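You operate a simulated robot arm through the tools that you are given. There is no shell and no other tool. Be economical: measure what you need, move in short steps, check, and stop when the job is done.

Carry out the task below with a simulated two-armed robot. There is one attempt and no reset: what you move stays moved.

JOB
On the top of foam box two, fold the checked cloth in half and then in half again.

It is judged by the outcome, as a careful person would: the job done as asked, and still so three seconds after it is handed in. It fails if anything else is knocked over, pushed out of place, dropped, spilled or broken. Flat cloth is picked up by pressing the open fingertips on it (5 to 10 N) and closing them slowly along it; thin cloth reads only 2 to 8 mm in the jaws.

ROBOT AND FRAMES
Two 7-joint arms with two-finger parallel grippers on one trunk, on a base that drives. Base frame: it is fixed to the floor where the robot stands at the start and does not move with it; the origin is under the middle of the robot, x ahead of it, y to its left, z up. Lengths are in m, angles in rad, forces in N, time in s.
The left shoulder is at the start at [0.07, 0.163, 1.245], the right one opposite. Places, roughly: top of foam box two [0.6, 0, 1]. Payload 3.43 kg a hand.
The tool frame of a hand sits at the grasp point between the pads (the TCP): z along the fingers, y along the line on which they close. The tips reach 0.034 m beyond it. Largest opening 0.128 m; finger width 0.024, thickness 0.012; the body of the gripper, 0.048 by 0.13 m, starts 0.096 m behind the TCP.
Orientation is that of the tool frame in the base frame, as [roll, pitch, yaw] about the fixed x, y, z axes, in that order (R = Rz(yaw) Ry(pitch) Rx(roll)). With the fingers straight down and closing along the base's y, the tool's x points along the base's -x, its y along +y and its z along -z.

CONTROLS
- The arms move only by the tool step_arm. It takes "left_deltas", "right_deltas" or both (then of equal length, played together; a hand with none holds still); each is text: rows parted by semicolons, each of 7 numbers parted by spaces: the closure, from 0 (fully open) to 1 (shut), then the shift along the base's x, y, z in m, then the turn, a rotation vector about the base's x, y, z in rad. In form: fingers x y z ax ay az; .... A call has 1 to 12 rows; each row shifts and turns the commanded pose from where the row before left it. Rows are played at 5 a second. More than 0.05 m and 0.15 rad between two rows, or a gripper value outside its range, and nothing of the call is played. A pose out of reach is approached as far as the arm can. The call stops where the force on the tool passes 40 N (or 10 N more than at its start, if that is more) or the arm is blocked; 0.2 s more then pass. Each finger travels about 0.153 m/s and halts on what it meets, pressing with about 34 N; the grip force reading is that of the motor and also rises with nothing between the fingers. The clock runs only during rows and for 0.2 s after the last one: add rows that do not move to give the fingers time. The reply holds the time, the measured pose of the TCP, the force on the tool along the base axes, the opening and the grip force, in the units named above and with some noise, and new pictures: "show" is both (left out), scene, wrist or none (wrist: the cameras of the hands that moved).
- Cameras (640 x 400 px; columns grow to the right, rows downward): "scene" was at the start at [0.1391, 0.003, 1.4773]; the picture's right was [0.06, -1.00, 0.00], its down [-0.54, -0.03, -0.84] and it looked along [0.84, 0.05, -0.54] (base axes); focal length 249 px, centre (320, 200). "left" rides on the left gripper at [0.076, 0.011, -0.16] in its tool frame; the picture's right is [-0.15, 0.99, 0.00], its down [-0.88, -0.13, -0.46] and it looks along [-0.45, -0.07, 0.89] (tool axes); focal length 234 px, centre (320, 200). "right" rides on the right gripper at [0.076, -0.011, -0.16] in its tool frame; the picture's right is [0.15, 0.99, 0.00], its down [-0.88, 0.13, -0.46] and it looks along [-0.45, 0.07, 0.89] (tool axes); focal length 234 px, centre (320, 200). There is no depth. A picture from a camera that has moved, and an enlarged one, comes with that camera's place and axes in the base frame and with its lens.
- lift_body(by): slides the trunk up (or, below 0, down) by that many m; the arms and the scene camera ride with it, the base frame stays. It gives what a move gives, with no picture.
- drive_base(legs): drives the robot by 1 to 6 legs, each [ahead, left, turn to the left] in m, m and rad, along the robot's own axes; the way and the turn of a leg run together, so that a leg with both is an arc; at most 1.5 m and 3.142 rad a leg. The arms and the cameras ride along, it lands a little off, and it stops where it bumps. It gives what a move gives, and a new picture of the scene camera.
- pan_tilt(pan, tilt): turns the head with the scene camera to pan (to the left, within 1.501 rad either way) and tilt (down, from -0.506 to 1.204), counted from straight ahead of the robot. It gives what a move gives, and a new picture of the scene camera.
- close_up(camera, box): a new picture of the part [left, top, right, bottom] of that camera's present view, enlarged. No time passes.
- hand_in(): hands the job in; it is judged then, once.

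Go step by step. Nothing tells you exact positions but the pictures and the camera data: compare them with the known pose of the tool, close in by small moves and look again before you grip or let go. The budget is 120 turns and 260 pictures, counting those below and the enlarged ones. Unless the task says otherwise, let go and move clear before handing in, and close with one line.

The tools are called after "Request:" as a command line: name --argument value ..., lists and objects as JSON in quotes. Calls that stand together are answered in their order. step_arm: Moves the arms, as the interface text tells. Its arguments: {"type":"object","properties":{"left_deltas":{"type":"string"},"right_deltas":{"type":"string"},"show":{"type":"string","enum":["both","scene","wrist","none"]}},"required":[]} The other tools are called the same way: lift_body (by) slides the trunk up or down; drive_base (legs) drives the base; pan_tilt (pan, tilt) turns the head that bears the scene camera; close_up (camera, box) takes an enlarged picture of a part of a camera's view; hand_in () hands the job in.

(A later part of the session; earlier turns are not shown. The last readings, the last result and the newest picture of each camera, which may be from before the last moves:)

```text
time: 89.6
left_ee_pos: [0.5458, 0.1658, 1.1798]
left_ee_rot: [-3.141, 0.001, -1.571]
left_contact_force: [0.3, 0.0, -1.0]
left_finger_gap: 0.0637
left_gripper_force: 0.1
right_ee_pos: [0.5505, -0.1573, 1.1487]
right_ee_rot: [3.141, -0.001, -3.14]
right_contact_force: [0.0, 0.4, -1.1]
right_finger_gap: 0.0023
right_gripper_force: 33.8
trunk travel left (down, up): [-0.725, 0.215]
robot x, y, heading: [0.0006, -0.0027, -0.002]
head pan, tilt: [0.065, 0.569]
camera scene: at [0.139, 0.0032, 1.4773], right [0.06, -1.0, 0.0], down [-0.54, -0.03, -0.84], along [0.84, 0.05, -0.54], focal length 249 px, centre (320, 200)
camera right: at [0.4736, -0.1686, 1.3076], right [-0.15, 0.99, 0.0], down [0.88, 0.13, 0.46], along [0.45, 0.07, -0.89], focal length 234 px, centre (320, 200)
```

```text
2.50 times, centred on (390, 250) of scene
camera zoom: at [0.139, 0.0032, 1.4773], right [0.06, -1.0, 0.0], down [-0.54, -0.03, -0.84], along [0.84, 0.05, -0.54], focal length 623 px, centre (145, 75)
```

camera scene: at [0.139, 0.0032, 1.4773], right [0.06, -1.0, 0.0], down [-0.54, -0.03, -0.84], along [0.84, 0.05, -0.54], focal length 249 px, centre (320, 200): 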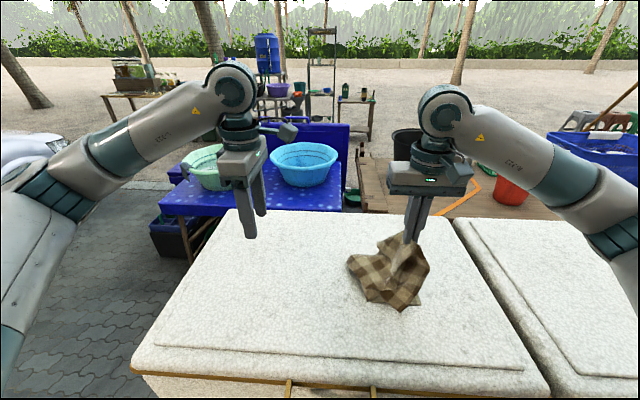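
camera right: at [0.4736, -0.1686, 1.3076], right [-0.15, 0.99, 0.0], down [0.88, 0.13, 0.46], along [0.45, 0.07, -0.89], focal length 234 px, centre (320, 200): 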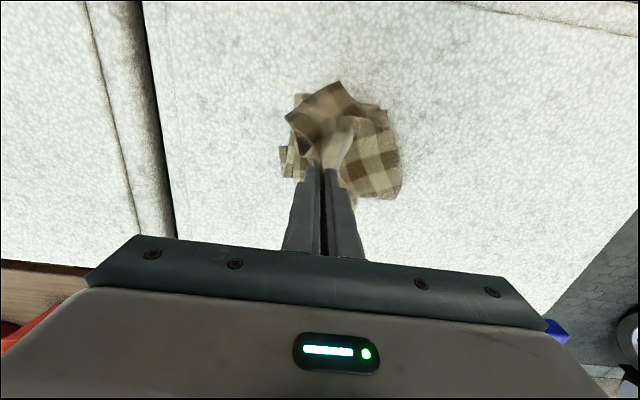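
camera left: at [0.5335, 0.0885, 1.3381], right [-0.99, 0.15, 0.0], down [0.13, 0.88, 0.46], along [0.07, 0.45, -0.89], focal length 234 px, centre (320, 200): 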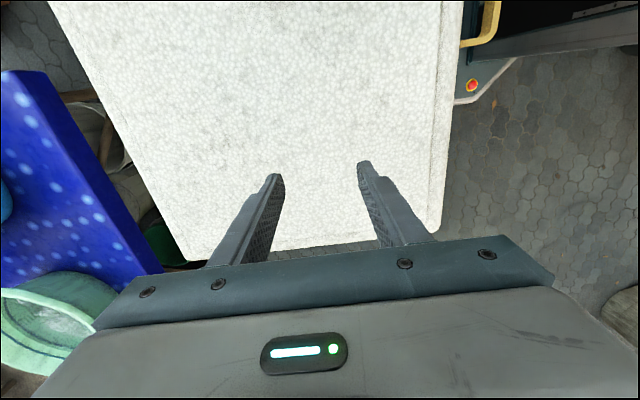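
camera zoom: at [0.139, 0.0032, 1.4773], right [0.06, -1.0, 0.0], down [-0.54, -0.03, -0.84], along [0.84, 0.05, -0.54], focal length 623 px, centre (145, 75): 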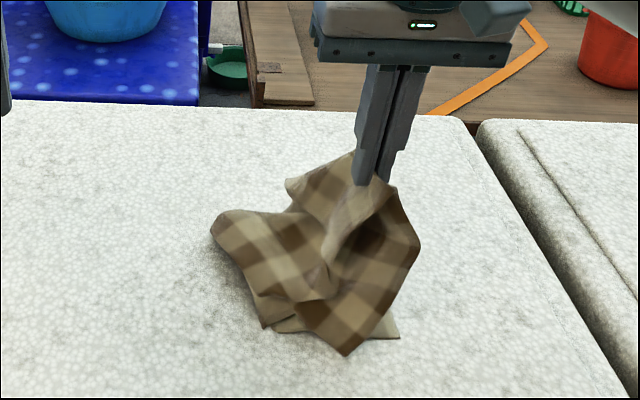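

The top end comes up while the lower half stays. I move the left hand aside and carry this end back to the left, tilting the fingers leftward so the edge lies outward.

Request:
step_arm --left_deltas "0.5 0 0.04 0.02 0 0 0;0.5 0 0.04 0.02 0 0 0;0.5 0 0.04 0.02 0 0 0;0.5 0 0.04 0 0 0 0;0.5 0 0.03 0 0 0 0;0.5 0 0 0 0 0 0;0.5 0 0 0 0 0 0;0.5 0 0 0 0 0 0;0.5 0 0 0 0 0 0;0.5 0 0 0 0 0 0;0.5 0 0 0 0 0 0;0.5 0 0 0 0 0 0" --right_deltas "1 0 0.01 0.02 0 0 0;1 0 0.02 0.015 0.1 0 0;1 0 0.03 0.01 0.1 0 0;1 0 0.035 0 0.1 0 0;1 0 0.035 0 0.1 0 0;1 0 0.035 -0.01 0.1 0 0;1 0 0.035 -0.015 0.1 0 0;1 0 0.035 -0.02 0.1 0 0;1 0 0.03 -0.025 0.1 0 0;1 0 0.03 -0.025 0 0 0;1 0 0.02 -0.02 0 0 0;1 0 0 0 0 0 0" --show "both"

Request:
close_up --camera "scene" --box '[220, 190, 460, 340]'

```text
time: 92.2
left_ee_pos: [0.545, 0.3548, 1.2398]
left_ee_rot: [-3.141, 0.001, -1.571]
left_contact_force: [0.3, 0.2, 0.0]
left_finger_gap: 0.0642
left_gripper_force: 0.1
right_ee_pos: [0.5494, 0.1596, 1.0777]
right_ee_rot: [2.341, 0.0, -3.141]
right_contact_force: [-0.4, -0.7, -0.9]
right_finger_gap: 0.0025
right_gripper_force: 34.5
trunk travel left (down, up): [-0.725, 0.215]
robot x, y, heading: [-0.0037, 0.0001, 0.001]
head pan, tilt: [0.065, 0.569]
camera scene: at [0.139, 0.0025, 1.4773], right [0.06, -1.0, 0.0], down [-0.54, -0.03, -0.84], along [0.84, 0.05, -0.54], focal length 249 px, centre (320, 200)
camera right: at [0.4742, 0.0375, 1.181], right [-0.15, 0.69, 0.71], down [0.88, -0.24, 0.41], along [0.45, 0.69, -0.57], focal length 234 px, centre (320, 200)
camera left: at [0.534, 0.2791, 1.399], right [-0.99, 0.15, 0.0], down [0.13, 0.88, 0.46], along [0.07, 0.45, -0.89], focal length 234 px, centre (320, 200)
```

scene: 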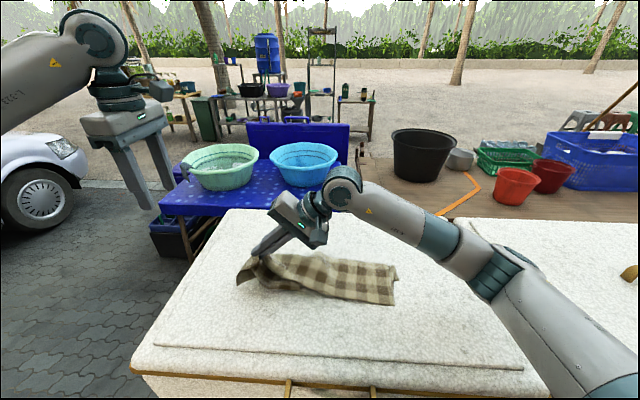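
right: 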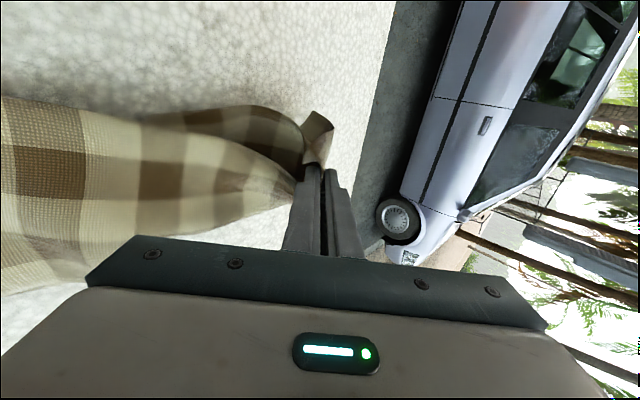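
left: 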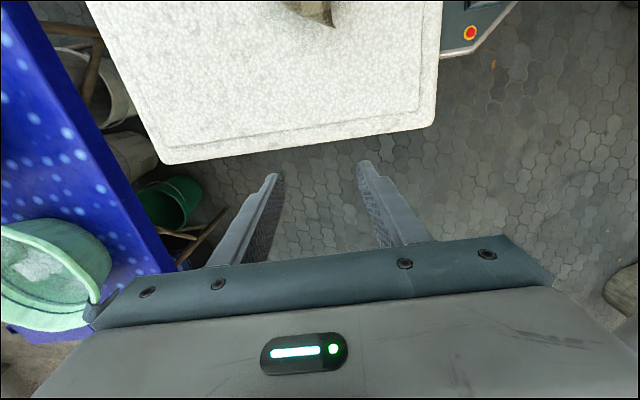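

```text
2.67 times, centred on (340, 265) of scene
camera zoom: at [0.139, 0.0025, 1.4773], right [0.06, -1.0, 0.0], down [-0.54, -0.03, -0.84], along [0.84, 0.05, -0.54], focal length 664 px, centre (267, 27)
```

zoom: 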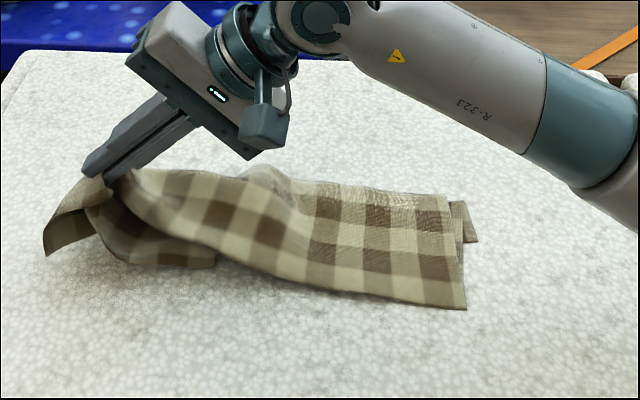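

The cloth opens out nicely and the right half is very neat. I lower the left end, release with a small opening and back off.

Request:
step_arm --right_deltas "1 0 0.008 -0.01 0 0 0;1 0 0.008 -0.01 0 0 0;1 0 0.004 -0.008 0 0 0;1 0 0 0 0 0 0;0.9 0 0 0.002 0 0 0;0.8 0 0 0.004 0 0 0;0.75 0 0 0.004 0 0 0;0.75 0 -0.02 0.02 0 0 0;0.75 0 -0.025 0.03 -0.1 0 0;0.75 0 -0.025 0.03 -0.1 0 0;0.75 0 -0.025 0.02 -0.1 0 0;0.75 0 -0.025 0 -0.1 0 0" --show "none"

Request:
step_arm --right_deltas "0.75 0 -0.04 0 -0.1 0 0;0.75 0 -0.04 0 -0.1 0 0;0.75 0 -0.03 0 -0.1 0 0;0.75 0 -0.03 0 -0.1 0 0;0.75 0 -0.03 0 0 0 0;0.75 0 0 0 0 0 0" --show "scene"

Request:
close_up --camera "scene" --box '[220, 210, 440, 330]'

Request:
close_up --camera "right" --box '[320, 0, 640, 200]'

```text
time: 94.8
left_ee_pos: [0.5467, 0.3563, 1.2395]
left_ee_rot: [3.141, 0.0, -1.571]
left_contact_force: [-0.5, 0.3, -0.2]
left_finger_gap: 0.064
left_gripper_force: 0.0
right_ee_pos: [0.5483, 0.0584, 1.1642]
right_ee_rot: [2.742, -0.001, -3.141]
right_contact_force: [-0.1, 0.5, 0.3]
right_finger_gap: 0.032
right_gripper_force: 0.0
trunk travel left (down, up): [-0.725, 0.215]
robot x, y, heading: [-0.0011, 0.0002, -0.003]
head pan, tilt: [0.065, 0.569]
```

```text
time: 96.2
left_ee_pos: [0.5459, 0.357, 1.2392]
left_ee_rot: [-3.141, -0.001, -1.571]
left_contact_force: [0.1, 0.1, 0.4]
left_finger_gap: 0.064
left_gripper_force: 0.0
right_ee_pos: [0.5497, -0.1122, 1.1608]
right_ee_rot: [-3.139, 0.001, -3.141]
right_contact_force: [0.2, -0.2, 0.2]
right_finger_gap: 0.0319
right_gripper_force: 0.0
trunk travel left (down, up): [-0.725, 0.215]
robot x, y, heading: [0.0009, -0.0002, -0.0]
head pan, tilt: [0.065, 0.569]
camera scene: at [0.1392, 0.0043, 1.4773], right [0.06, -1.0, 0.0], down [-0.54, -0.04, -0.84], along [0.84, 0.05, -0.54], focal length 249 px, centre (320, 200)
```

scene: 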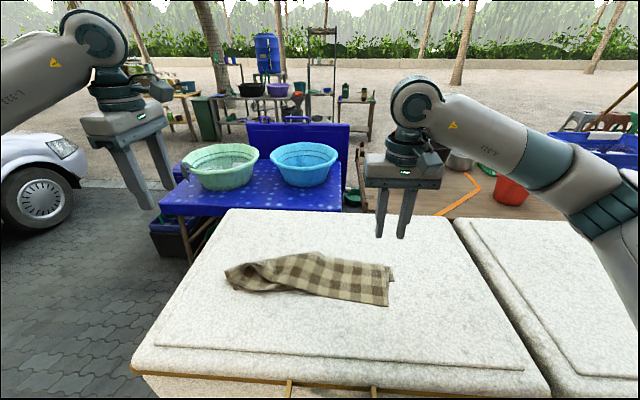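

```text
2.91 times, centred on (330, 270) of scene
camera zoom: at [0.1392, 0.0043, 1.4773], right [0.06, -1.0, 0.0], down [-0.54, -0.04, -0.84], along [0.84, 0.05, -0.54], focal length 725 px, centre (291, -4)
```

zoom: 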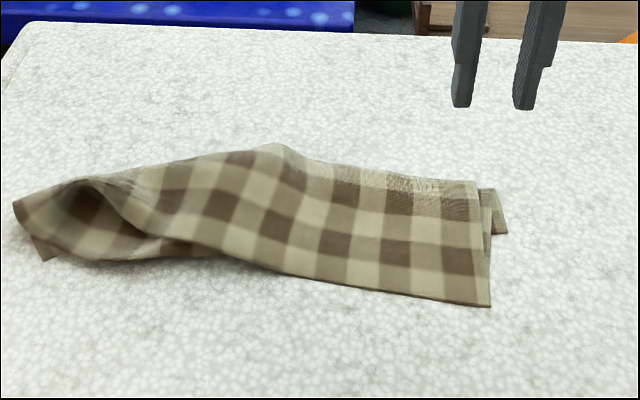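

```text
2.00 times, centred on (480, 100) of right
camera zoom: at [0.474, -0.1223, 1.3208], right [-0.15, 0.99, 0.0], down [0.88, 0.13, 0.46], along [0.45, 0.07, -0.89], focal length 468 px, centre (0, 400)
```

zoom: 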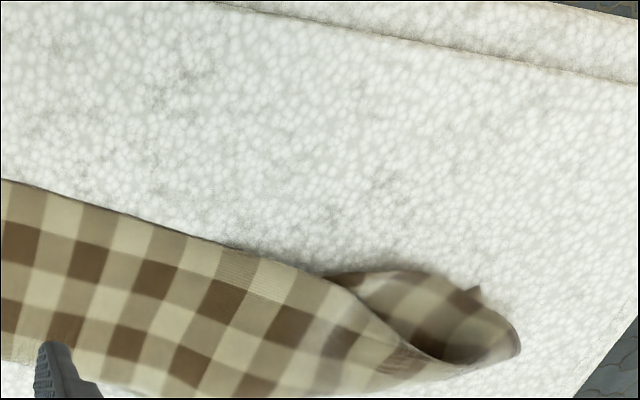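

The right half is fine. I move the right wrist camera to see the left end from above.

Request:
step_arm --right_deltas "1 -0.01 0.045 0.01 0 0 0;1 -0.01 0.045 0.01 0 0 0;1 -0.01 0.03 0.01 0 0 0;1 0 0 0 0 0 0" --show "none"

Request:
close_up --camera "right" --box '[300, 60, 620, 260]'

```text
time: 97.2
left_ee_pos: [0.5459, 0.3542, 1.2387]
left_ee_rot: [3.141, 0.0, -1.571]
left_contact_force: [0.5, -0.9, 0.3]
left_finger_gap: 0.0641
left_gripper_force: 0.2
right_ee_pos: [0.5192, 0.0083, 1.1905]
right_ee_rot: [-3.14, 0.001, 3.142]
right_contact_force: [-0.4, -0.3, 0.6]
right_finger_gap: 0.0
right_gripper_force: 32.6
trunk travel left (down, up): [-0.725, 0.215]
robot x, y, heading: [0.0001, -0.0007, 0.002]
head pan, tilt: [0.065, 0.569]
```

```text
2.00 times, centred on (460, 160) of right
camera zoom: at [0.444, -0.0026, 1.35], right [-0.15, 0.99, 0.0], down [0.88, 0.13, 0.46], along [0.45, 0.07, -0.89], focal length 468 px, centre (40, 280)
```

zoom: 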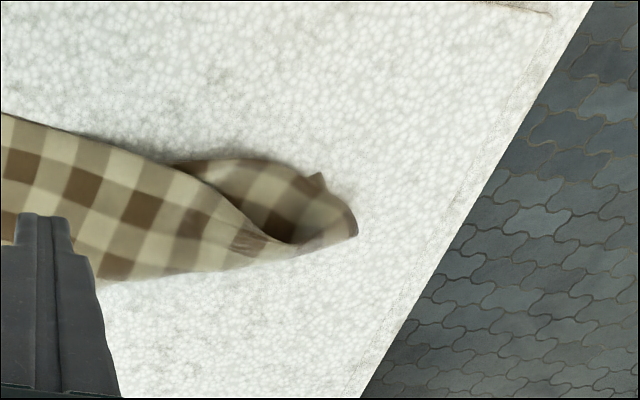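

The cloth is back to a full-length strip (y −0.15 to 0.27); at its left end the top layer dips in a valley with a ridge around (0.57, 0.19). I hold the strip with the right hand and draw that ridge away from me with the left fingertips.

Request:
step_arm --left_deltas "1 0.005 -0.03 -0.03 0 0 0;1 0.005 -0.03 -0.03 0 0 0;1 0.005 -0.03 -0.03 0 0 0;1 0.005 -0.03 -0.03 0 0 0;1 0.002 -0.03 -0.03 0 0 0;1 0 -0.01 -0.03 0 0 0;1 0 0 -0.02 0 0 0;1 0 0 -0.013 0 0 0;1 0 0 -0.005 0 0 0;1 0 0 0 0 0 0" --right_deltas "1 0.01 -0.008 -0.03 0 0 0;1 0.01 -0.008 -0.03 0 0 0;1 0.01 -0.008 -0.03 0 0 0;1 0.01 -0.004 -0.03 0 0 0;1 0 0 -0.03 0 0 0;1 0 0 -0.012 0 0 0;1 0 0 -0.005 0 0 0;1 0 0 -0.004 0 0 0;1 0 0 -0.001 0 0 0;1 0 0 0 0 0 0" --show "both"

```text
time: 99.4
left_ee_pos: [0.5686, 0.1949, 1.0213]
left_ee_rot: [-3.141, 0.0, -1.572]
left_contact_force: [0.7, -0.6, 3.2]
left_finger_gap: 0.0
left_gripper_force: 33.0
right_ee_pos: [0.5589, -0.0212, 1.0193]
right_ee_rot: [3.14, 0.0, -3.141]
right_contact_force: [-0.2, -0.2, 0.8]
right_finger_gap: 0.0002
right_gripper_force: 33.2
trunk travel left (down, up): [-0.725, 0.215]
robot x, y, heading: [0.0003, -0.0033, -0.0]
head pan, tilt: [0.065, 0.569]
camera scene: at [0.1389, 0.0028, 1.4774], right [0.06, -1.0, 0.0], down [-0.54, -0.03, -0.84], along [0.84, 0.05, -0.54], focal length 249 px, centre (320, 200)
camera right: at [0.4841, -0.0315, 1.1787], right [-0.15, 0.99, 0.0], down [0.88, 0.13, 0.46], along [0.45, 0.07, -0.89], focal length 234 px, centre (320, 200)
camera left: at [0.5573, 0.1192, 1.1806], right [-0.99, 0.15, 0.0], down [0.13, 0.88, 0.46], along [0.07, 0.45, -0.89], focal length 234 px, centre (320, 200)
```

scene: 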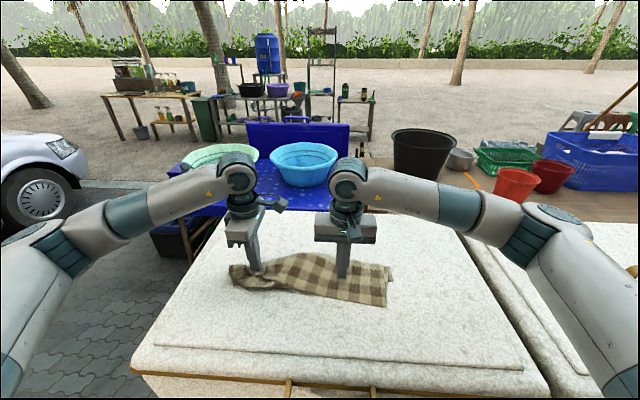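
right: 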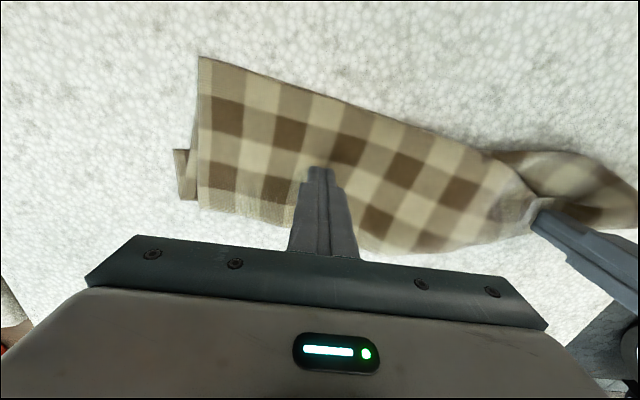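
left: 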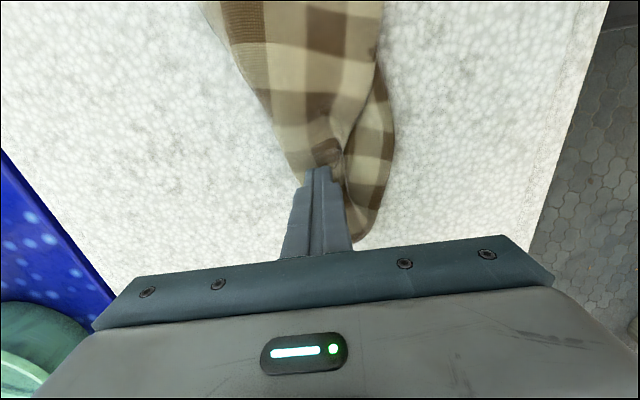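

Left touches the ridge at 3 N. I press slightly more on both sides and draw the left hand away from me.

Request:
step_arm --left_deltas "1 0 0 -0.0015 0 0 0;1 0.006 0 0 0 0 0;1 0.006 0 0 0 0 0;1 0.006 0 0 0 0 0;1 0.006 0.002 0 0 0 0;1 0.006 0.002 0 0 0 0;1 0.006 0.002 0 0 0 0;1 0.006 0 0 0 0 0;1 0 0 0.02 0 0 0;1 0.02 0.03 0.03 0 0 0;1 0 0.045 0.02 0 0 0;1 0 0.03 0.02 0 0 0" --right_deltas "1 0 0 -0.002 0 0 0;1 0 0 0 0 0 0;1 0 0 0 0 0 0;1 0 0 0 0 0 0;1 0 0 0 0 0 0;1 0 0 0 0 0 0;1 0 0 0 0 0 0;1 0 0 0 0 0 0;1 0 0 0 0 0 0;1 0 0 0 0 0 0;1 0 0 0 0 0 0;1 0 0 0 0 0 0" --show "wrist"

Request:
close_up --camera "scene" --box '[210, 220, 350, 310]'

```text
time: 102.0
left_ee_pos: [0.6274, 0.3081, 1.1106]
left_ee_rot: [-3.141, 0.0, -1.572]
left_contact_force: [0.3, 0.4, 1.3]
left_finger_gap: 0.0
left_gripper_force: 32.6
right_ee_pos: [0.5588, -0.02, 1.0176]
right_ee_rot: [-3.141, 0.003, 3.141]
right_contact_force: [0.9, 0.5, 10.5]
right_finger_gap: 0.0
right_gripper_force: 32.9
trunk travel left (down, up): [-0.725, 0.215]
robot x, y, heading: [0.0024, 0.0013, 0.002]
head pan, tilt: [0.065, 0.569]
camera right: at [0.4835, -0.0313, 1.1771], right [-0.15, 0.99, 0.0], down [0.88, 0.13, 0.46], along [0.45, 0.07, -0.89], focal length 234 px, centre (320, 200)
camera left: at [0.6159, 0.2329, 1.2693], right [-0.99, 0.15, 0.0], down [0.13, 0.88, 0.46], along [0.07, 0.45, -0.89], focal length 234 px, centre (320, 200)
```

right: 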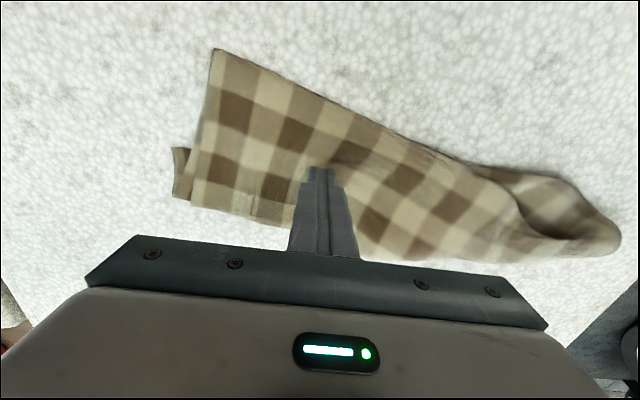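
left: 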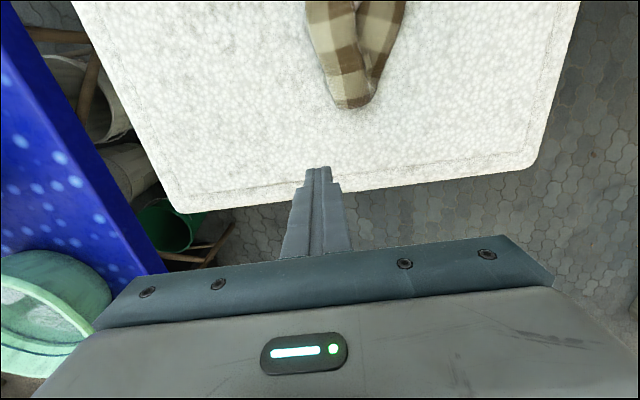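

```text
4.44 times, centred on (280, 265) of scene
camera zoom: at [0.1379, 0.0034, 1.4774], right [0.06, -1.0, 0.0], down [-0.54, -0.03, -0.84], along [0.84, 0.05, -0.54], focal length 1108 px, centre (498, -89)
```

zoom: 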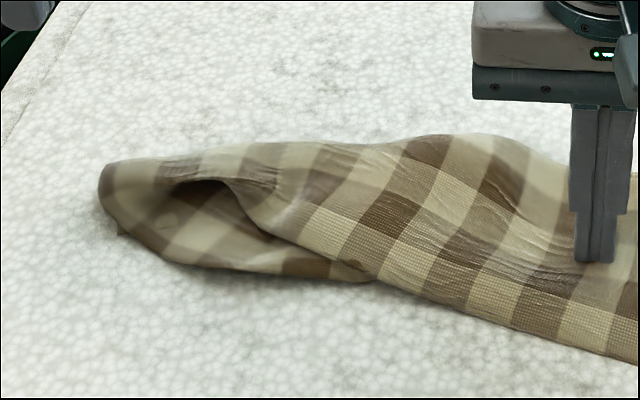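

The left end is gathered in x around a valley at (0.57, 0.20). I'll put the closed left fingertips in that valley, press, and open them to spread the cloth both ways.

Request:
step_arm --left_deltas "1 -0.014 -0.027 -0.01 0 0 0;1 -0.014 -0.027 -0.015 0 0 0;1 -0.014 -0.027 -0.02 0 0 0;1 -0.014 -0.027 -0.02 0 0 0;1 0 0 -0.015 0 0 0;1 0 0 -0.008 0 0 0;1 0 0 -0.003 0 0 0;1 0 0 0 0 0 0" --show "wrist"

```text
time: 103.8
left_ee_pos: [0.5737, 0.1986, 1.0202]
left_ee_rot: [-3.137, 0.0, -1.57]
left_contact_force: [-0.3, -0.2, 0.5]
left_finger_gap: 0.0
left_gripper_force: 33.7
right_ee_pos: [0.5586, -0.02, 1.0184]
right_ee_rot: [3.14, 0.001, -3.141]
right_contact_force: [1.7, -0.4, 11.0]
right_finger_gap: 0.0001
right_gripper_force: 32.6
trunk travel left (down, up): [-0.725, 0.215]
robot x, y, heading: [-0.0014, 0.0009, 0.007]
head pan, tilt: [0.065, 0.569]
camera left: at [0.5615, 0.1235, 1.1787], right [-0.99, 0.15, 0.0], down [0.13, 0.88, 0.46], along [0.07, 0.45, -0.89], focal length 234 px, centre (320, 200)
```

left: 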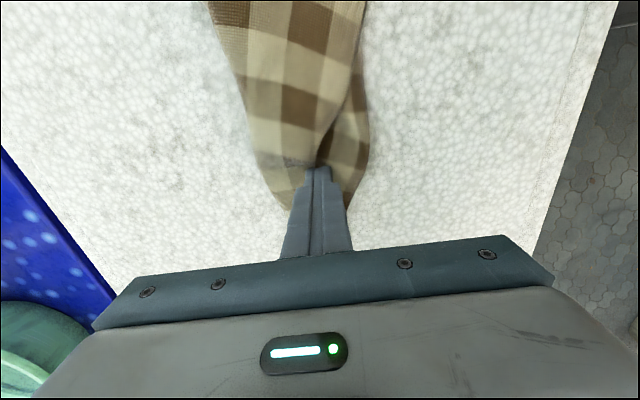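

The fingers sit right in the valley. I press and open slowly.

Request:
step_arm --left_deltas "1 0 0 -0.002 0 0 0;1 0 0 -0.001 0 0 0;0.95 0 0 0 0 0 0;0.9 0 0 0 0 0 0;0.84 0 0 0 0 0 0;0.78 0 0 0 0 0 0;0.72 0 0 0 0 0 0;0.66 0 0 0 0 0 0;0.6 0 0 0 0 0 0;0.54 0 0 0 0 0 0;0.48 0 0 0 0 0 0;0.42 0 0 0 0 0 0" --show "wrist"

```text
time: 106.4
left_ee_pos: [0.5718, 0.1975, 1.0186]
left_ee_rot: [-3.138, 0.0, -1.569]
left_contact_force: [-4.4, -1.2, 22.3]
left_finger_gap: 0.0716
left_gripper_force: 0.1
right_ee_pos: [0.5577, -0.0212, 1.0186]
right_ee_rot: [3.14, 0.004, -3.141]
right_contact_force: [0.6, 0.0, 0.8]
right_finger_gap: 0.0003
right_gripper_force: 33.3
trunk travel left (down, up): [-0.725, 0.215]
robot x, y, heading: [0.0014, 0.0005, 0.001]
head pan, tilt: [0.065, 0.569]
camera left: at [0.5597, 0.1226, 1.177], right [-0.99, 0.15, 0.0], down [0.13, 0.88, 0.46], along [0.07, 0.45, -0.89], focal length 234 px, centre (320, 200)
```

left: 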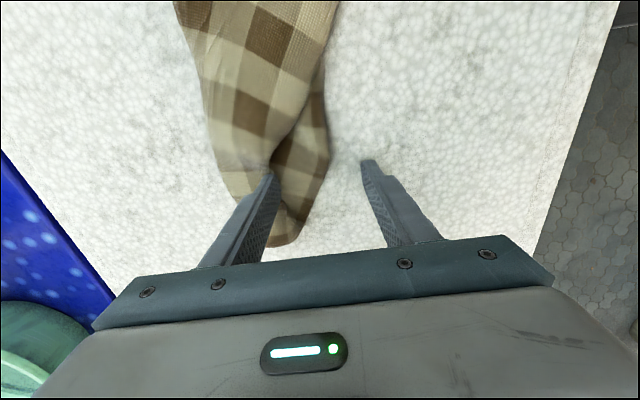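

Only one side was dragged. A cleaner way: grip the neat right end, lift the strip high so gravity straightens the twisted left end, then lay it down folded the same way as the first fold. I clear the left hand and move the right hand over the right end at about (0.55, −0.133).

Request:
step_arm --left_deltas "0.42 0 0 0.03 0 0 0;0.42 0 0.03 0.035 0 0 0;0.42 0 0.045 0.01 0 0 0;0.42 0 0.045 0 0 0 0;0.42 0 0.03 0 0 0 0;0.42 0 0 0 0 0 0;0.42 0 0 0 0 0 0;0.42 0 0 0 0 0 0" --right_deltas "1 0 0 0.02 0 0 0;1 0 0 0.03 0 0 0;0.48 -0.002 -0.04 0 0 0 0;0.48 -0.003 -0.04 0 0 0 0;0.48 -0.003 -0.032 0 0 0 0;0.48 0 0 -0.025 0 0 0;0.48 0 0 -0.015 0 0 0;0.48 0 0 0 0 0 0" --show "wrist"

```text
time: 108.2
left_ee_pos: [0.5733, 0.3483, 1.0914]
left_ee_rot: [-3.141, -0.002, -1.57]
left_contact_force: [-0.3, -0.6, -0.5]
left_finger_gap: 0.0742
left_gripper_force: 0.0
right_ee_pos: [0.551, -0.1335, 1.0248]
right_ee_rot: [3.141, 0.001, -3.141]
right_contact_force: [-0.3, 1.1, 0.3]
right_finger_gap: 0.0667
right_gripper_force: 0.0
trunk travel left (down, up): [-0.725, 0.215]
robot x, y, heading: [-0.001, -0.0027, 0.004]
head pan, tilt: [0.065, 0.569]
camera right: at [0.4761, -0.1438, 1.1848], right [-0.15, 0.99, 0.0], down [0.88, 0.13, 0.46], along [0.45, 0.07, -0.89], focal length 234 px, centre (320, 200)
camera left: at [0.5612, 0.2737, 1.2504], right [-0.99, 0.15, 0.0], down [0.13, 0.88, 0.46], along [0.07, 0.45, -0.89], focal length 234 px, centre (320, 200)
```

right: 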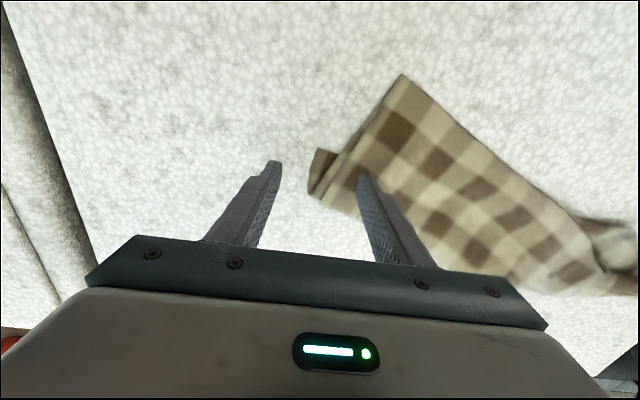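
left: 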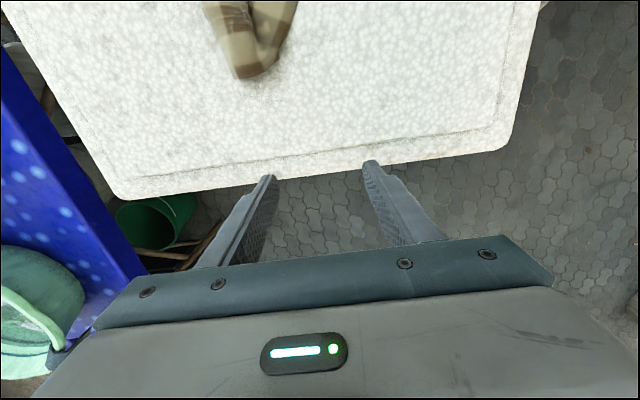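

The strip has turned about 25°; its right end edge runs from (0.464, −0.084) to (0.57, −0.135). I turn the right hand to match and centre it on that edge.

Request:
step_arm --right_deltas "0.48 0 0 0.02 0 0 0;0.48 -0.009 0.009 0 0 0 -0.14;0.48 -0.009 0.009 0 0 0 -0.14;0.48 -0.009 0.01 0 0 0 -0.14;0.48 0 0 -0.015 0 0 0;0.48 0 0 -0.006 0 0 0;0.48 0 0 0 0 0 0" --show "wrist"

```text
time: 109.8
left_ee_pos: [0.5724, 0.3505, 1.0919]
left_ee_rot: [-3.141, 0.0, -1.572]
left_contact_force: [0.0, -0.3, 0.3]
left_finger_gap: 0.074
left_gripper_force: 0.1
right_ee_pos: [0.5249, -0.1051, 1.0261]
right_ee_rot: [-3.141, -0.001, 2.721]
right_contact_force: [-0.6, -0.7, -0.5]
right_finger_gap: 0.0665
right_gripper_force: 0.1
trunk travel left (down, up): [-0.725, 0.215]
robot x, y, heading: [0.0019, 0.002, -0.003]
head pan, tilt: [0.065, 0.569]
camera right: at [0.4507, -0.083, 1.1854], right [0.27, 0.96, 0.0], down [0.86, -0.24, 0.46], along [0.44, -0.12, -0.89], focal length 234 px, centre (320, 200)
```

right: 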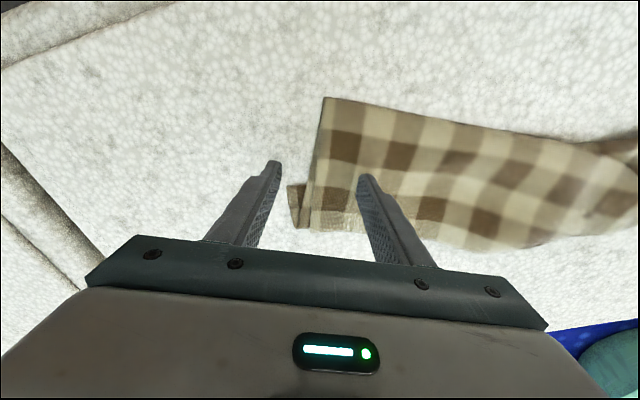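

Well aligned. I press and close slowly over the end.

Request:
step_arm --right_deltas "0.48 0 0 -0.005 0 0 0;0.48 0 0 -0.003 0 0 0;0.52 0 0 -0.0005 0 0 0;0.57 0 0 0 0 0 0;0.62 0 0 0 0 0 0;0.67 0 0 0 0 0 0;0.72 0 0 0 0 0 0;0.77 0 0 0 0 0 0;0.83 0 0 0 0 0 0;0.9 0 0 0 0 0 0;1 0 0 0 0 0 0;1 0 0 0 0 0 0" --show "wrist"

```text
time: 112.4
left_ee_pos: [0.5712, 0.3502, 1.0916]
left_ee_rot: [-3.139, 0.001, -1.571]
left_contact_force: [0.3, 0.0, 0.8]
left_finger_gap: 0.0741
left_gripper_force: 0.1
right_ee_pos: [0.5232, -0.1051, 1.0182]
right_ee_rot: [-3.14, 0.002, 2.72]
right_contact_force: [0.3, -1.9, 17.3]
right_finger_gap: 0.0029
right_gripper_force: 34.5
trunk travel left (down, up): [-0.725, 0.215]
robot x, y, heading: [-0.0006, 0.0011, -0.001]
head pan, tilt: [0.065, 0.569]
camera right: at [0.4494, -0.0834, 1.1775], right [0.27, 0.96, 0.0], down [0.86, -0.24, 0.46], along [0.44, -0.12, -0.89], focal length 234 px, centre (320, 200)
```

right: 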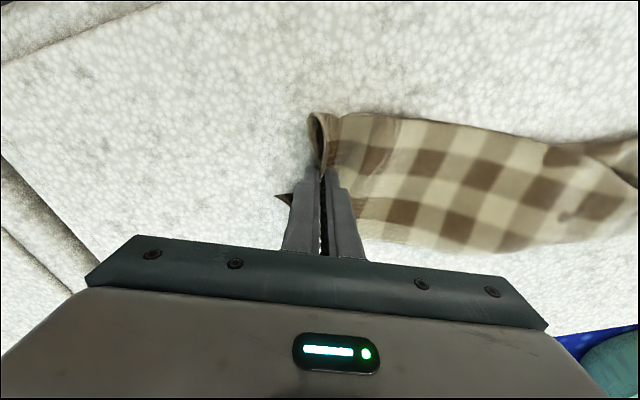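

Gripped (2.9 mm). I lift while moving toward the middle, and look whether both layers hang from the hand.

Request:
step_arm --right_deltas "1 0 0 0.02 0 0 0;1 0.005 0.01 0.04 0 0 0;1 0.005 0.01 0.04 0 0 0;1 0.005 0.015 0.04 0 0 0.1;1 0.005 0.015 0.04 0 0 0.1;1 0 0.015 0.04 0 0 0.1;1 0 0.015 0.04 0 0 0.12;1 0 0 0.04 0 0 0;1 0 0 0.04 0 0 0;1 0 0 0 0 0 0;1 0 0 0 0 0 0" --show "scene"

Request:
close_up --camera "scene" --box '[220, 100, 460, 310]'

```text
time: 114.8
left_ee_pos: [0.5732, 0.35, 1.0915]
left_ee_rot: [3.141, 0.002, -1.571]
left_contact_force: [-0.3, -0.4, 0.5]
left_finger_gap: 0.0742
left_gripper_force: 0.0
right_ee_pos: [0.5446, -0.0254, 1.3574]
right_ee_rot: [3.14, -0.001, 3.142]
right_contact_force: [-0.1, -0.3, -0.9]
right_finger_gap: 0.0027
right_gripper_force: 34.2
trunk travel left (down, up): [-0.725, 0.215]
robot x, y, heading: [-0.0041, -0.0006, 0.001]
head pan, tilt: [0.065, 0.569]
camera scene: at [0.1392, 0.0028, 1.4773], right [0.06, -1.0, 0.0], down [-0.54, -0.03, -0.84], along [0.84, 0.05, -0.54], focal length 249 px, centre (320, 200)
```

scene: 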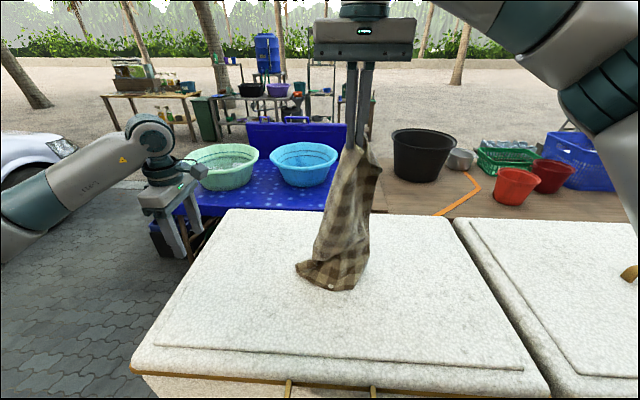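

```text
1.90 times, centred on (340, 205) of scene
camera zoom: at [0.1392, 0.0028, 1.4773], right [0.06, -1.0, 0.0], down [-0.54, -0.03, -0.84], along [0.84, 0.05, -0.54], focal length 475 px, centre (282, 190)
```

zoom: 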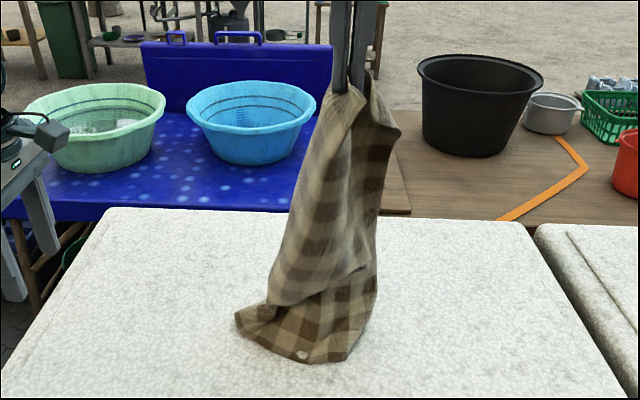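

Both layers hang from the hand. I raise the trunk so the lower end comes off the box and untwists.

Request:
lift_body --by 0.12

Request:
close_up --camera "scene" --box '[200, 130, 480, 340]'

Request:
close_up --camera "right" --box '[220, 60, 460, 220]'

```text
time: 116.3
left_ee_pos: [0.5734, 0.35, 1.211]
left_ee_rot: [-3.14, 0.0, -1.57]
left_contact_force: [-0.2, 0.3, -1.3]
left_finger_gap: 0.0742
left_gripper_force: 0.0
right_ee_pos: [0.545, -0.0252, 1.4774]
right_ee_rot: [3.141, 0.0, -3.141]
right_contact_force: [-0.3, -0.4, -0.2]
right_finger_gap: 0.0026
right_gripper_force: 33.4
trunk travel left (down, up): [-0.845, 0.095]
robot x, y, heading: [-0.0, 0.0, 0.002]
head pan, tilt: [0.065, 0.569]
```

```text
1.90 times, centred on (340, 235) of scene
camera zoom: at [0.1395, 0.0033, 1.5972], right [0.06, -1.0, 0.0], down [-0.54, -0.03, -0.84], along [0.84, 0.05, -0.54], focal length 475 px, centre (282, 133)
```

zoom: 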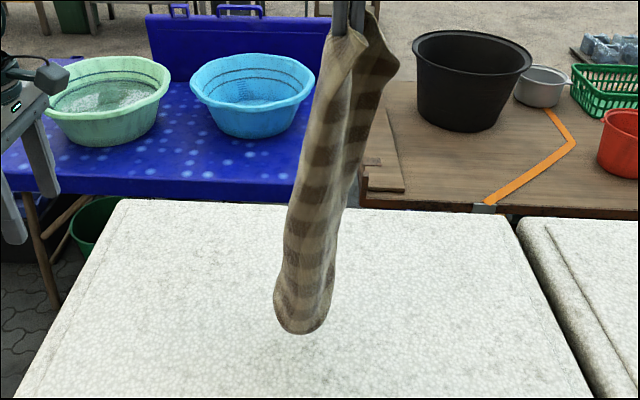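

```text
2.50 times, centred on (340, 140) of right
camera zoom: at [0.4697, -0.0362, 1.6362], right [-0.15, 0.99, 0.0], down [0.88, 0.13, 0.46], along [0.45, 0.07, -0.89], focal length 585 px, centre (270, 350)
```

zoom: 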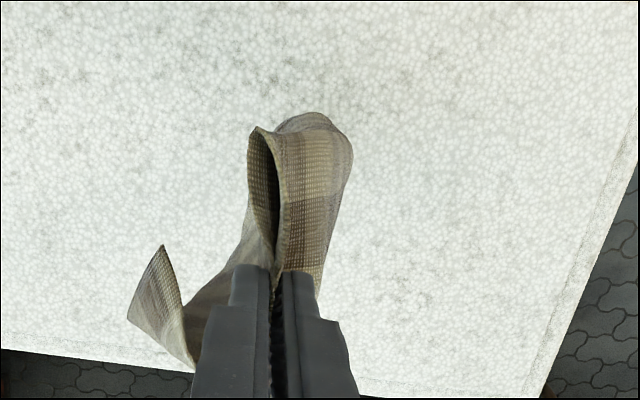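

The strip hangs straight with its plane across y, crease toward me. I move it right so its bottom lands at about y = −0.10 and let it settle.

Request:
step_arm --right_deltas "1 0.005 -0.02 0 0 0 0;1 0.005 -0.02 0 0 0 0;1 0 -0.02 0 0 0 0;1 0 -0.015 0 0 0 0;1 0 0 0 0 0 0;1 0 0 0 0 0 0;1 0 0 -0.01 0 0 0;1 0 0 -0.01 0 0 0;1 0 0 0 0 0 0;1 0 0 0 0 0 0;1 0 0 0 0 0 0" --show "none"

Request:
close_up --camera "scene" --box '[220, 130, 500, 340]'

Request:
close_up --camera "left" --box '[0, 0, 640, 400]'

```text
time: 118.7
left_ee_pos: [0.5731, 0.3492, 1.2118]
left_ee_rot: [3.14, -0.001, -1.572]
left_contact_force: [0.0, 0.5, -0.7]
left_finger_gap: 0.0745
left_gripper_force: 0.0
right_ee_pos: [0.554, -0.1008, 1.4562]
right_ee_rot: [-3.141, 0.002, -3.141]
right_contact_force: [0.1, -0.9, 0.3]
right_finger_gap: 0.0026
right_gripper_force: 34.1
trunk travel left (down, up): [-0.845, 0.095]
robot x, y, heading: [0.0009, 0.0007, 0.002]
head pan, tilt: [0.065, 0.569]
```

```text
1.90 times, centred on (360, 235) of scene
camera zoom: at [0.1395, 0.0031, 1.5973], right [0.06, -1.0, 0.0], down [-0.54, -0.03, -0.84], along [0.84, 0.05, -0.54], focal length 475 px, centre (244, 133)
```

zoom: 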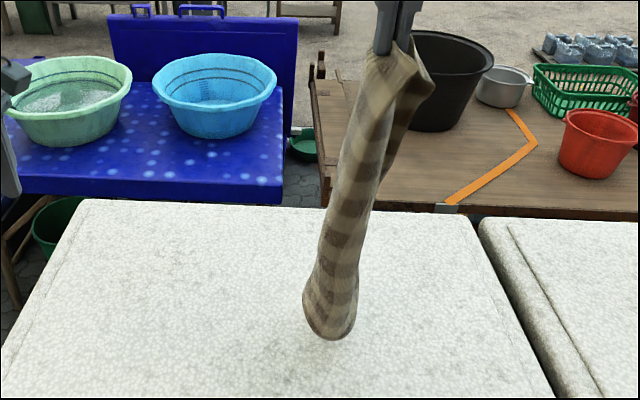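

```text
1.00 times, centred on (320, 200) of left
camera zoom: at [0.5619, 0.2735, 1.3701], right [-0.99, 0.15, 0.0], down [0.13, 0.88, 0.46], along [0.07, 0.45, -0.89], focal length 234 px, centre (320, 200)
```

zoom: 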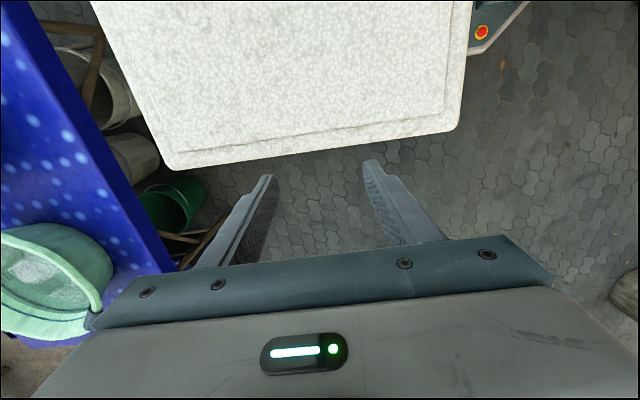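

Its bottom now touches the box at about y = −0.09. I lay the lower half by lowering while moving left.

Request:
step_arm --right_deltas "1 0 0.006 -0.015 0 0 0;1 0 0.014 -0.017 0 0 0;1 0 0.017 -0.017 0 0 0;1 0 0.017 -0.017 0 0 0;1 0 0.018 -0.017 0 0 0;1 0 0.018 -0.017 0 0 0;1 0 0.018 -0.017 0 0 0;1 0 0.018 -0.017 0 0 0;1 0 0.018 -0.017 0 0 0;1 0 0.018 -0.017 0 0 0;1 0 0.018 -0.017 0 0 0;1 0 0 0 0 0 0" --show "wrist"

Request:
close_up --camera "scene" --box '[200, 130, 480, 340]'

```text
time: 121.3
left_ee_pos: [0.5734, 0.3501, 1.2114]
left_ee_rot: [3.141, 0.0, -1.569]
left_contact_force: [-0.4, 0.2, -0.5]
left_finger_gap: 0.0742
left_gripper_force: 0.1
right_ee_pos: [0.5567, 0.0791, 1.2695]
right_ee_rot: [-3.141, 0.001, -3.14]
right_contact_force: [0.2, 0.1, -0.6]
right_finger_gap: 0.0024
right_gripper_force: 33.9
trunk travel left (down, up): [-0.845, 0.095]
robot x, y, heading: [-0.0003, -0.0025, -0.002]
head pan, tilt: [0.065, 0.569]
camera right: at [0.4807, 0.0689, 1.4302], right [-0.15, 0.99, 0.0], down [0.88, 0.13, 0.46], along [0.45, 0.07, -0.89], focal length 234 px, centre (320, 200)
```

right: 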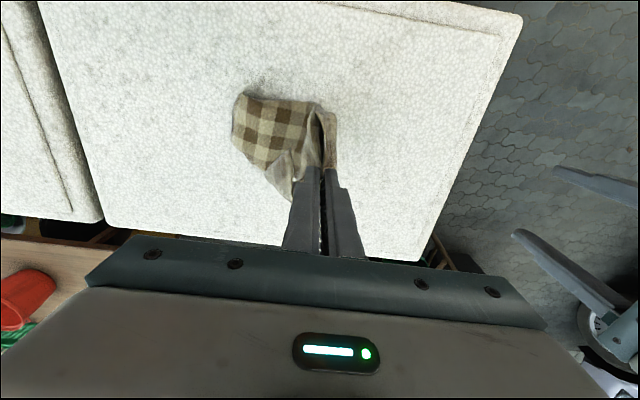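

```text
1.90 times, centred on (340, 235) of scene
camera zoom: at [0.139, 0.0028, 1.5973], right [0.06, -1.0, 0.0], down [-0.54, -0.03, -0.84], along [0.84, 0.05, -0.54], focal length 475 px, centre (282, 133)
```

zoom: 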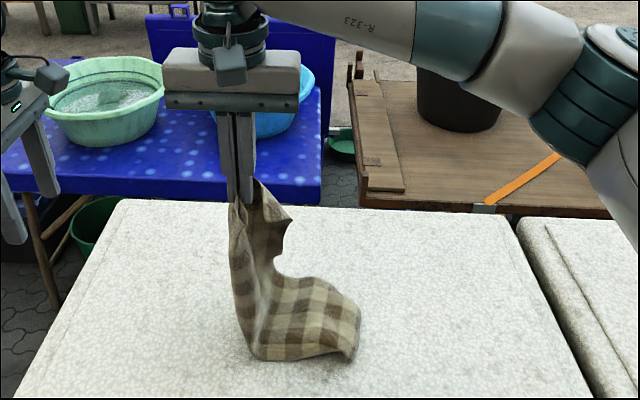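

Laying well: right end at y ≈ −0.075, touching down to y ≈ 0.064. I lay a bit more, then bring the held end over to the right.

Request:
step_arm --right_deltas "1 0 0.017 -0.017 0 0 0;1 0 0.017 -0.017 0 0 0;1 0 0.015 -0.017 0 0 0;1 0 0.005 -0.02 0 0 0;1 0 -0.005 -0.02 0 0 0;1 0 -0.015 -0.02 0 0 0;1 0 -0.018 -0.018 0 0 0;1 0 -0.018 -0.015 0 0 0;1 0 -0.018 -0.015 0 0 0;1 0 0 0 0 0 0" --show "wrist"

Request:
close_up --camera "scene" --box '[200, 180, 440, 360]'

```text
time: 123.5
left_ee_pos: [0.5726, 0.3496, 1.2114]
left_ee_rot: [3.141, -0.001, -1.571]
left_contact_force: [0.4, -0.5, -0.6]
left_finger_gap: 0.0741
left_gripper_force: 0.0
right_ee_pos: [0.5547, 0.0587, 1.1114]
right_ee_rot: [-3.141, -0.001, -3.14]
right_contact_force: [0.8, 0.3, 0.8]
right_finger_gap: 0.0026
right_gripper_force: 33.9
trunk travel left (down, up): [-0.845, 0.095]
robot x, y, heading: [0.0025, 0.001, 0.004]
head pan, tilt: [0.065, 0.569]
camera right: at [0.4797, 0.0488, 1.2721], right [-0.15, 0.99, 0.0], down [0.88, 0.13, 0.46], along [0.45, 0.07, -0.89], focal length 234 px, centre (320, 200)
```

right: 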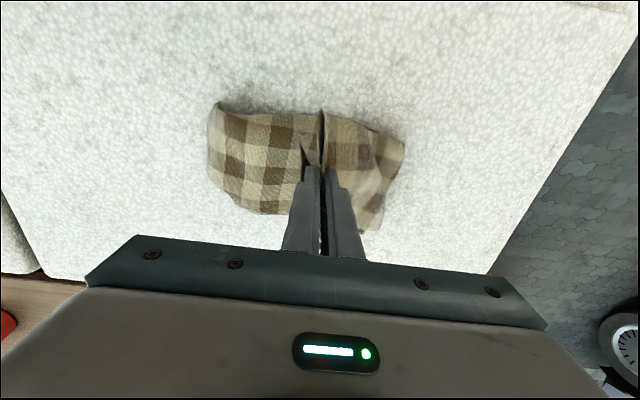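

```text
2.22 times, centred on (320, 270) of scene
camera zoom: at [0.139, 0.0038, 1.5973], right [0.06, -1.0, 0.0], down [-0.54, -0.04, -0.84], along [0.84, 0.05, -0.54], focal length 554 px, centre (320, 44)
```

zoom: 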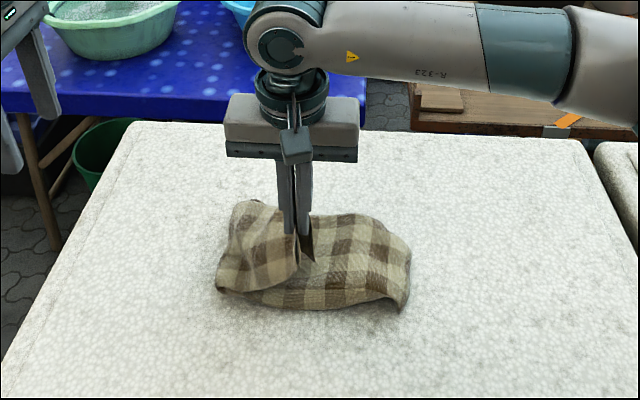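

Very good: the strip folds with its loop at y ≈ 0.15 and its lower end at y ≈ −0.08. I bring the held edge down over that lower end.

Request:
step_arm --right_deltas "1 0 -0.012 -0.008 0 0 0;1 0 -0.013 -0.008 0 0 0;1 0 -0.014 -0.008 0 0 0;1 0 -0.014 -0.009 0 0 0;1 0 -0.014 -0.01 0 0 0;1 0 -0.014 -0.01 0 0 0;1 0 -0.014 -0.01 0 0 0;1 0 -0.01 -0.008 0 0 0;1 0 0 0 0 0 0" --show "wrist"

Request:
close_up --camera "scene" --box '[200, 180, 440, 360]'

```text
time: 125.5
left_ee_pos: [0.5731, 0.3503, 1.2109]
left_ee_rot: [-3.141, 0.001, -1.571]
left_contact_force: [0.5, 0.2, -0.3]
left_finger_gap: 0.0741
left_gripper_force: 0.0
right_ee_pos: [0.5535, -0.0468, 1.0424]
right_ee_rot: [3.141, -0.002, -3.141]
right_contact_force: [0.5, 0.0, 0.3]
right_finger_gap: 0.0029
right_gripper_force: 34.3
trunk travel left (down, up): [-0.845, 0.095]
robot x, y, heading: [-0.0025, 0.0027, -0.002]
head pan, tilt: [0.065, 0.569]
camera right: at [0.4791, -0.0574, 1.202], right [-0.15, 0.99, 0.0], down [0.88, 0.13, 0.46], along [0.45, 0.07, -0.89], focal length 234 px, centre (320, 200)
```

right: 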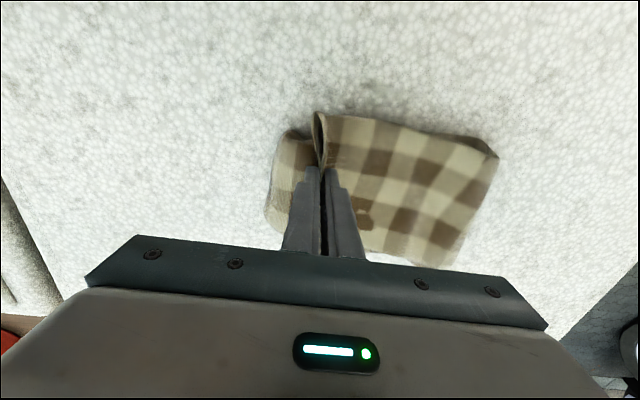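

```text
2.22 times, centred on (320, 270) of scene
camera zoom: at [0.1391, 0.0036, 1.5973], right [0.06, -1.0, 0.0], down [-0.54, -0.03, -0.84], along [0.84, 0.05, -0.54], focal length 554 px, centre (320, 44)
```

zoom: 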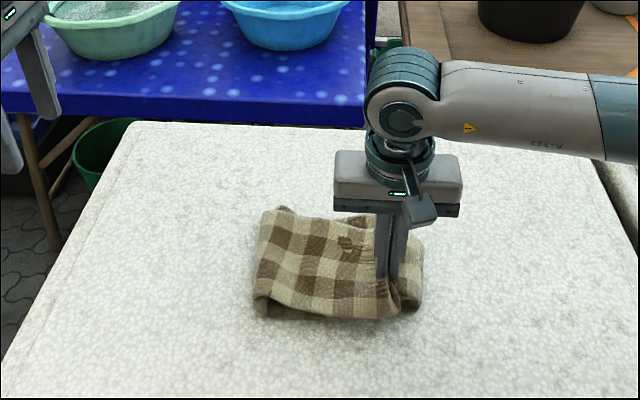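

That is a neat quarter fold. I lower a little and release by opening, which spreads the edge flat.

Request:
step_arm --right_deltas "1 0 -0.006 -0.006 0 0 0;1 0 -0.004 -0.006 0 0 0;1 0 0 0 0 0 0;0.92 0 0 0 0 0 0;0.84 0 0 0 0 0 0;0.76 0 0 0 0 0 0;0.68 0 0 0 0 0 0;0.6 0 0 0 0 0 0;0.6 0 0 0.015 0 0 0;0.6 0 0 0.03 0 0 0;0.6 0 -0.01 0.045 0 0 0;0.6 0 -0.02 0.045 0 0 0" --show "wrist"

Request:
close_up --camera "scene" --box '[240, 230, 400, 350]'

```text
time: 128.1
left_ee_pos: [0.5722, 0.3477, 1.2114]
left_ee_rot: [-3.141, 0.0, -1.571]
left_contact_force: [0.4, -0.1, 0.2]
left_finger_gap: 0.0742
left_gripper_force: 0.0
right_ee_pos: [0.5518, -0.0863, 1.1618]
right_ee_rot: [3.141, 0.0, 3.141]
right_contact_force: [1.0, -0.3, -0.6]
right_finger_gap: 0.0512
right_gripper_force: 0.1
trunk travel left (down, up): [-0.845, 0.095]
robot x, y, heading: [-0.0003, -0.0028, -0.003]
head pan, tilt: [0.065, 0.569]
camera right: at [0.4769, -0.097, 1.3214], right [-0.15, 0.99, 0.0], down [0.88, 0.13, 0.46], along [0.45, 0.07, -0.89], focal length 234 px, centre (320, 200)
```

right: 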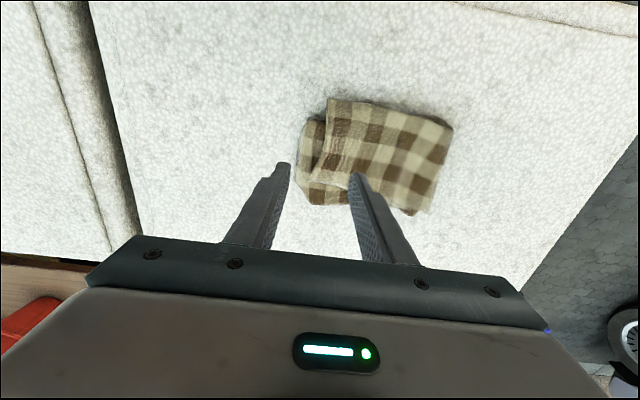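

```text
3.33 times, centred on (320, 290) of scene
camera zoom: at [0.138, 0.0021, 1.5974], right [0.06, -1.0, 0.0], down [-0.54, -0.03, -0.84], along [0.84, 0.05, -0.54], focal length 831 px, centre (320, -100)
```

zoom: 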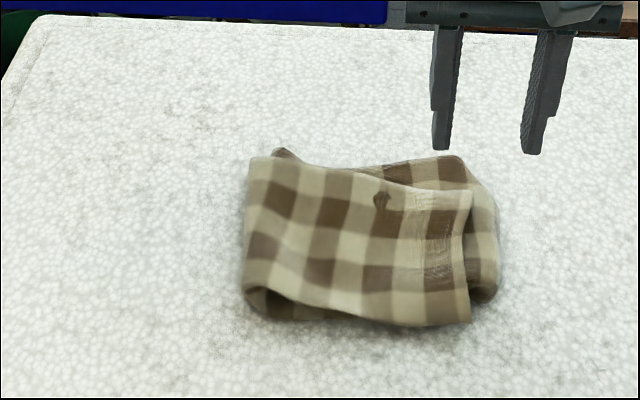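

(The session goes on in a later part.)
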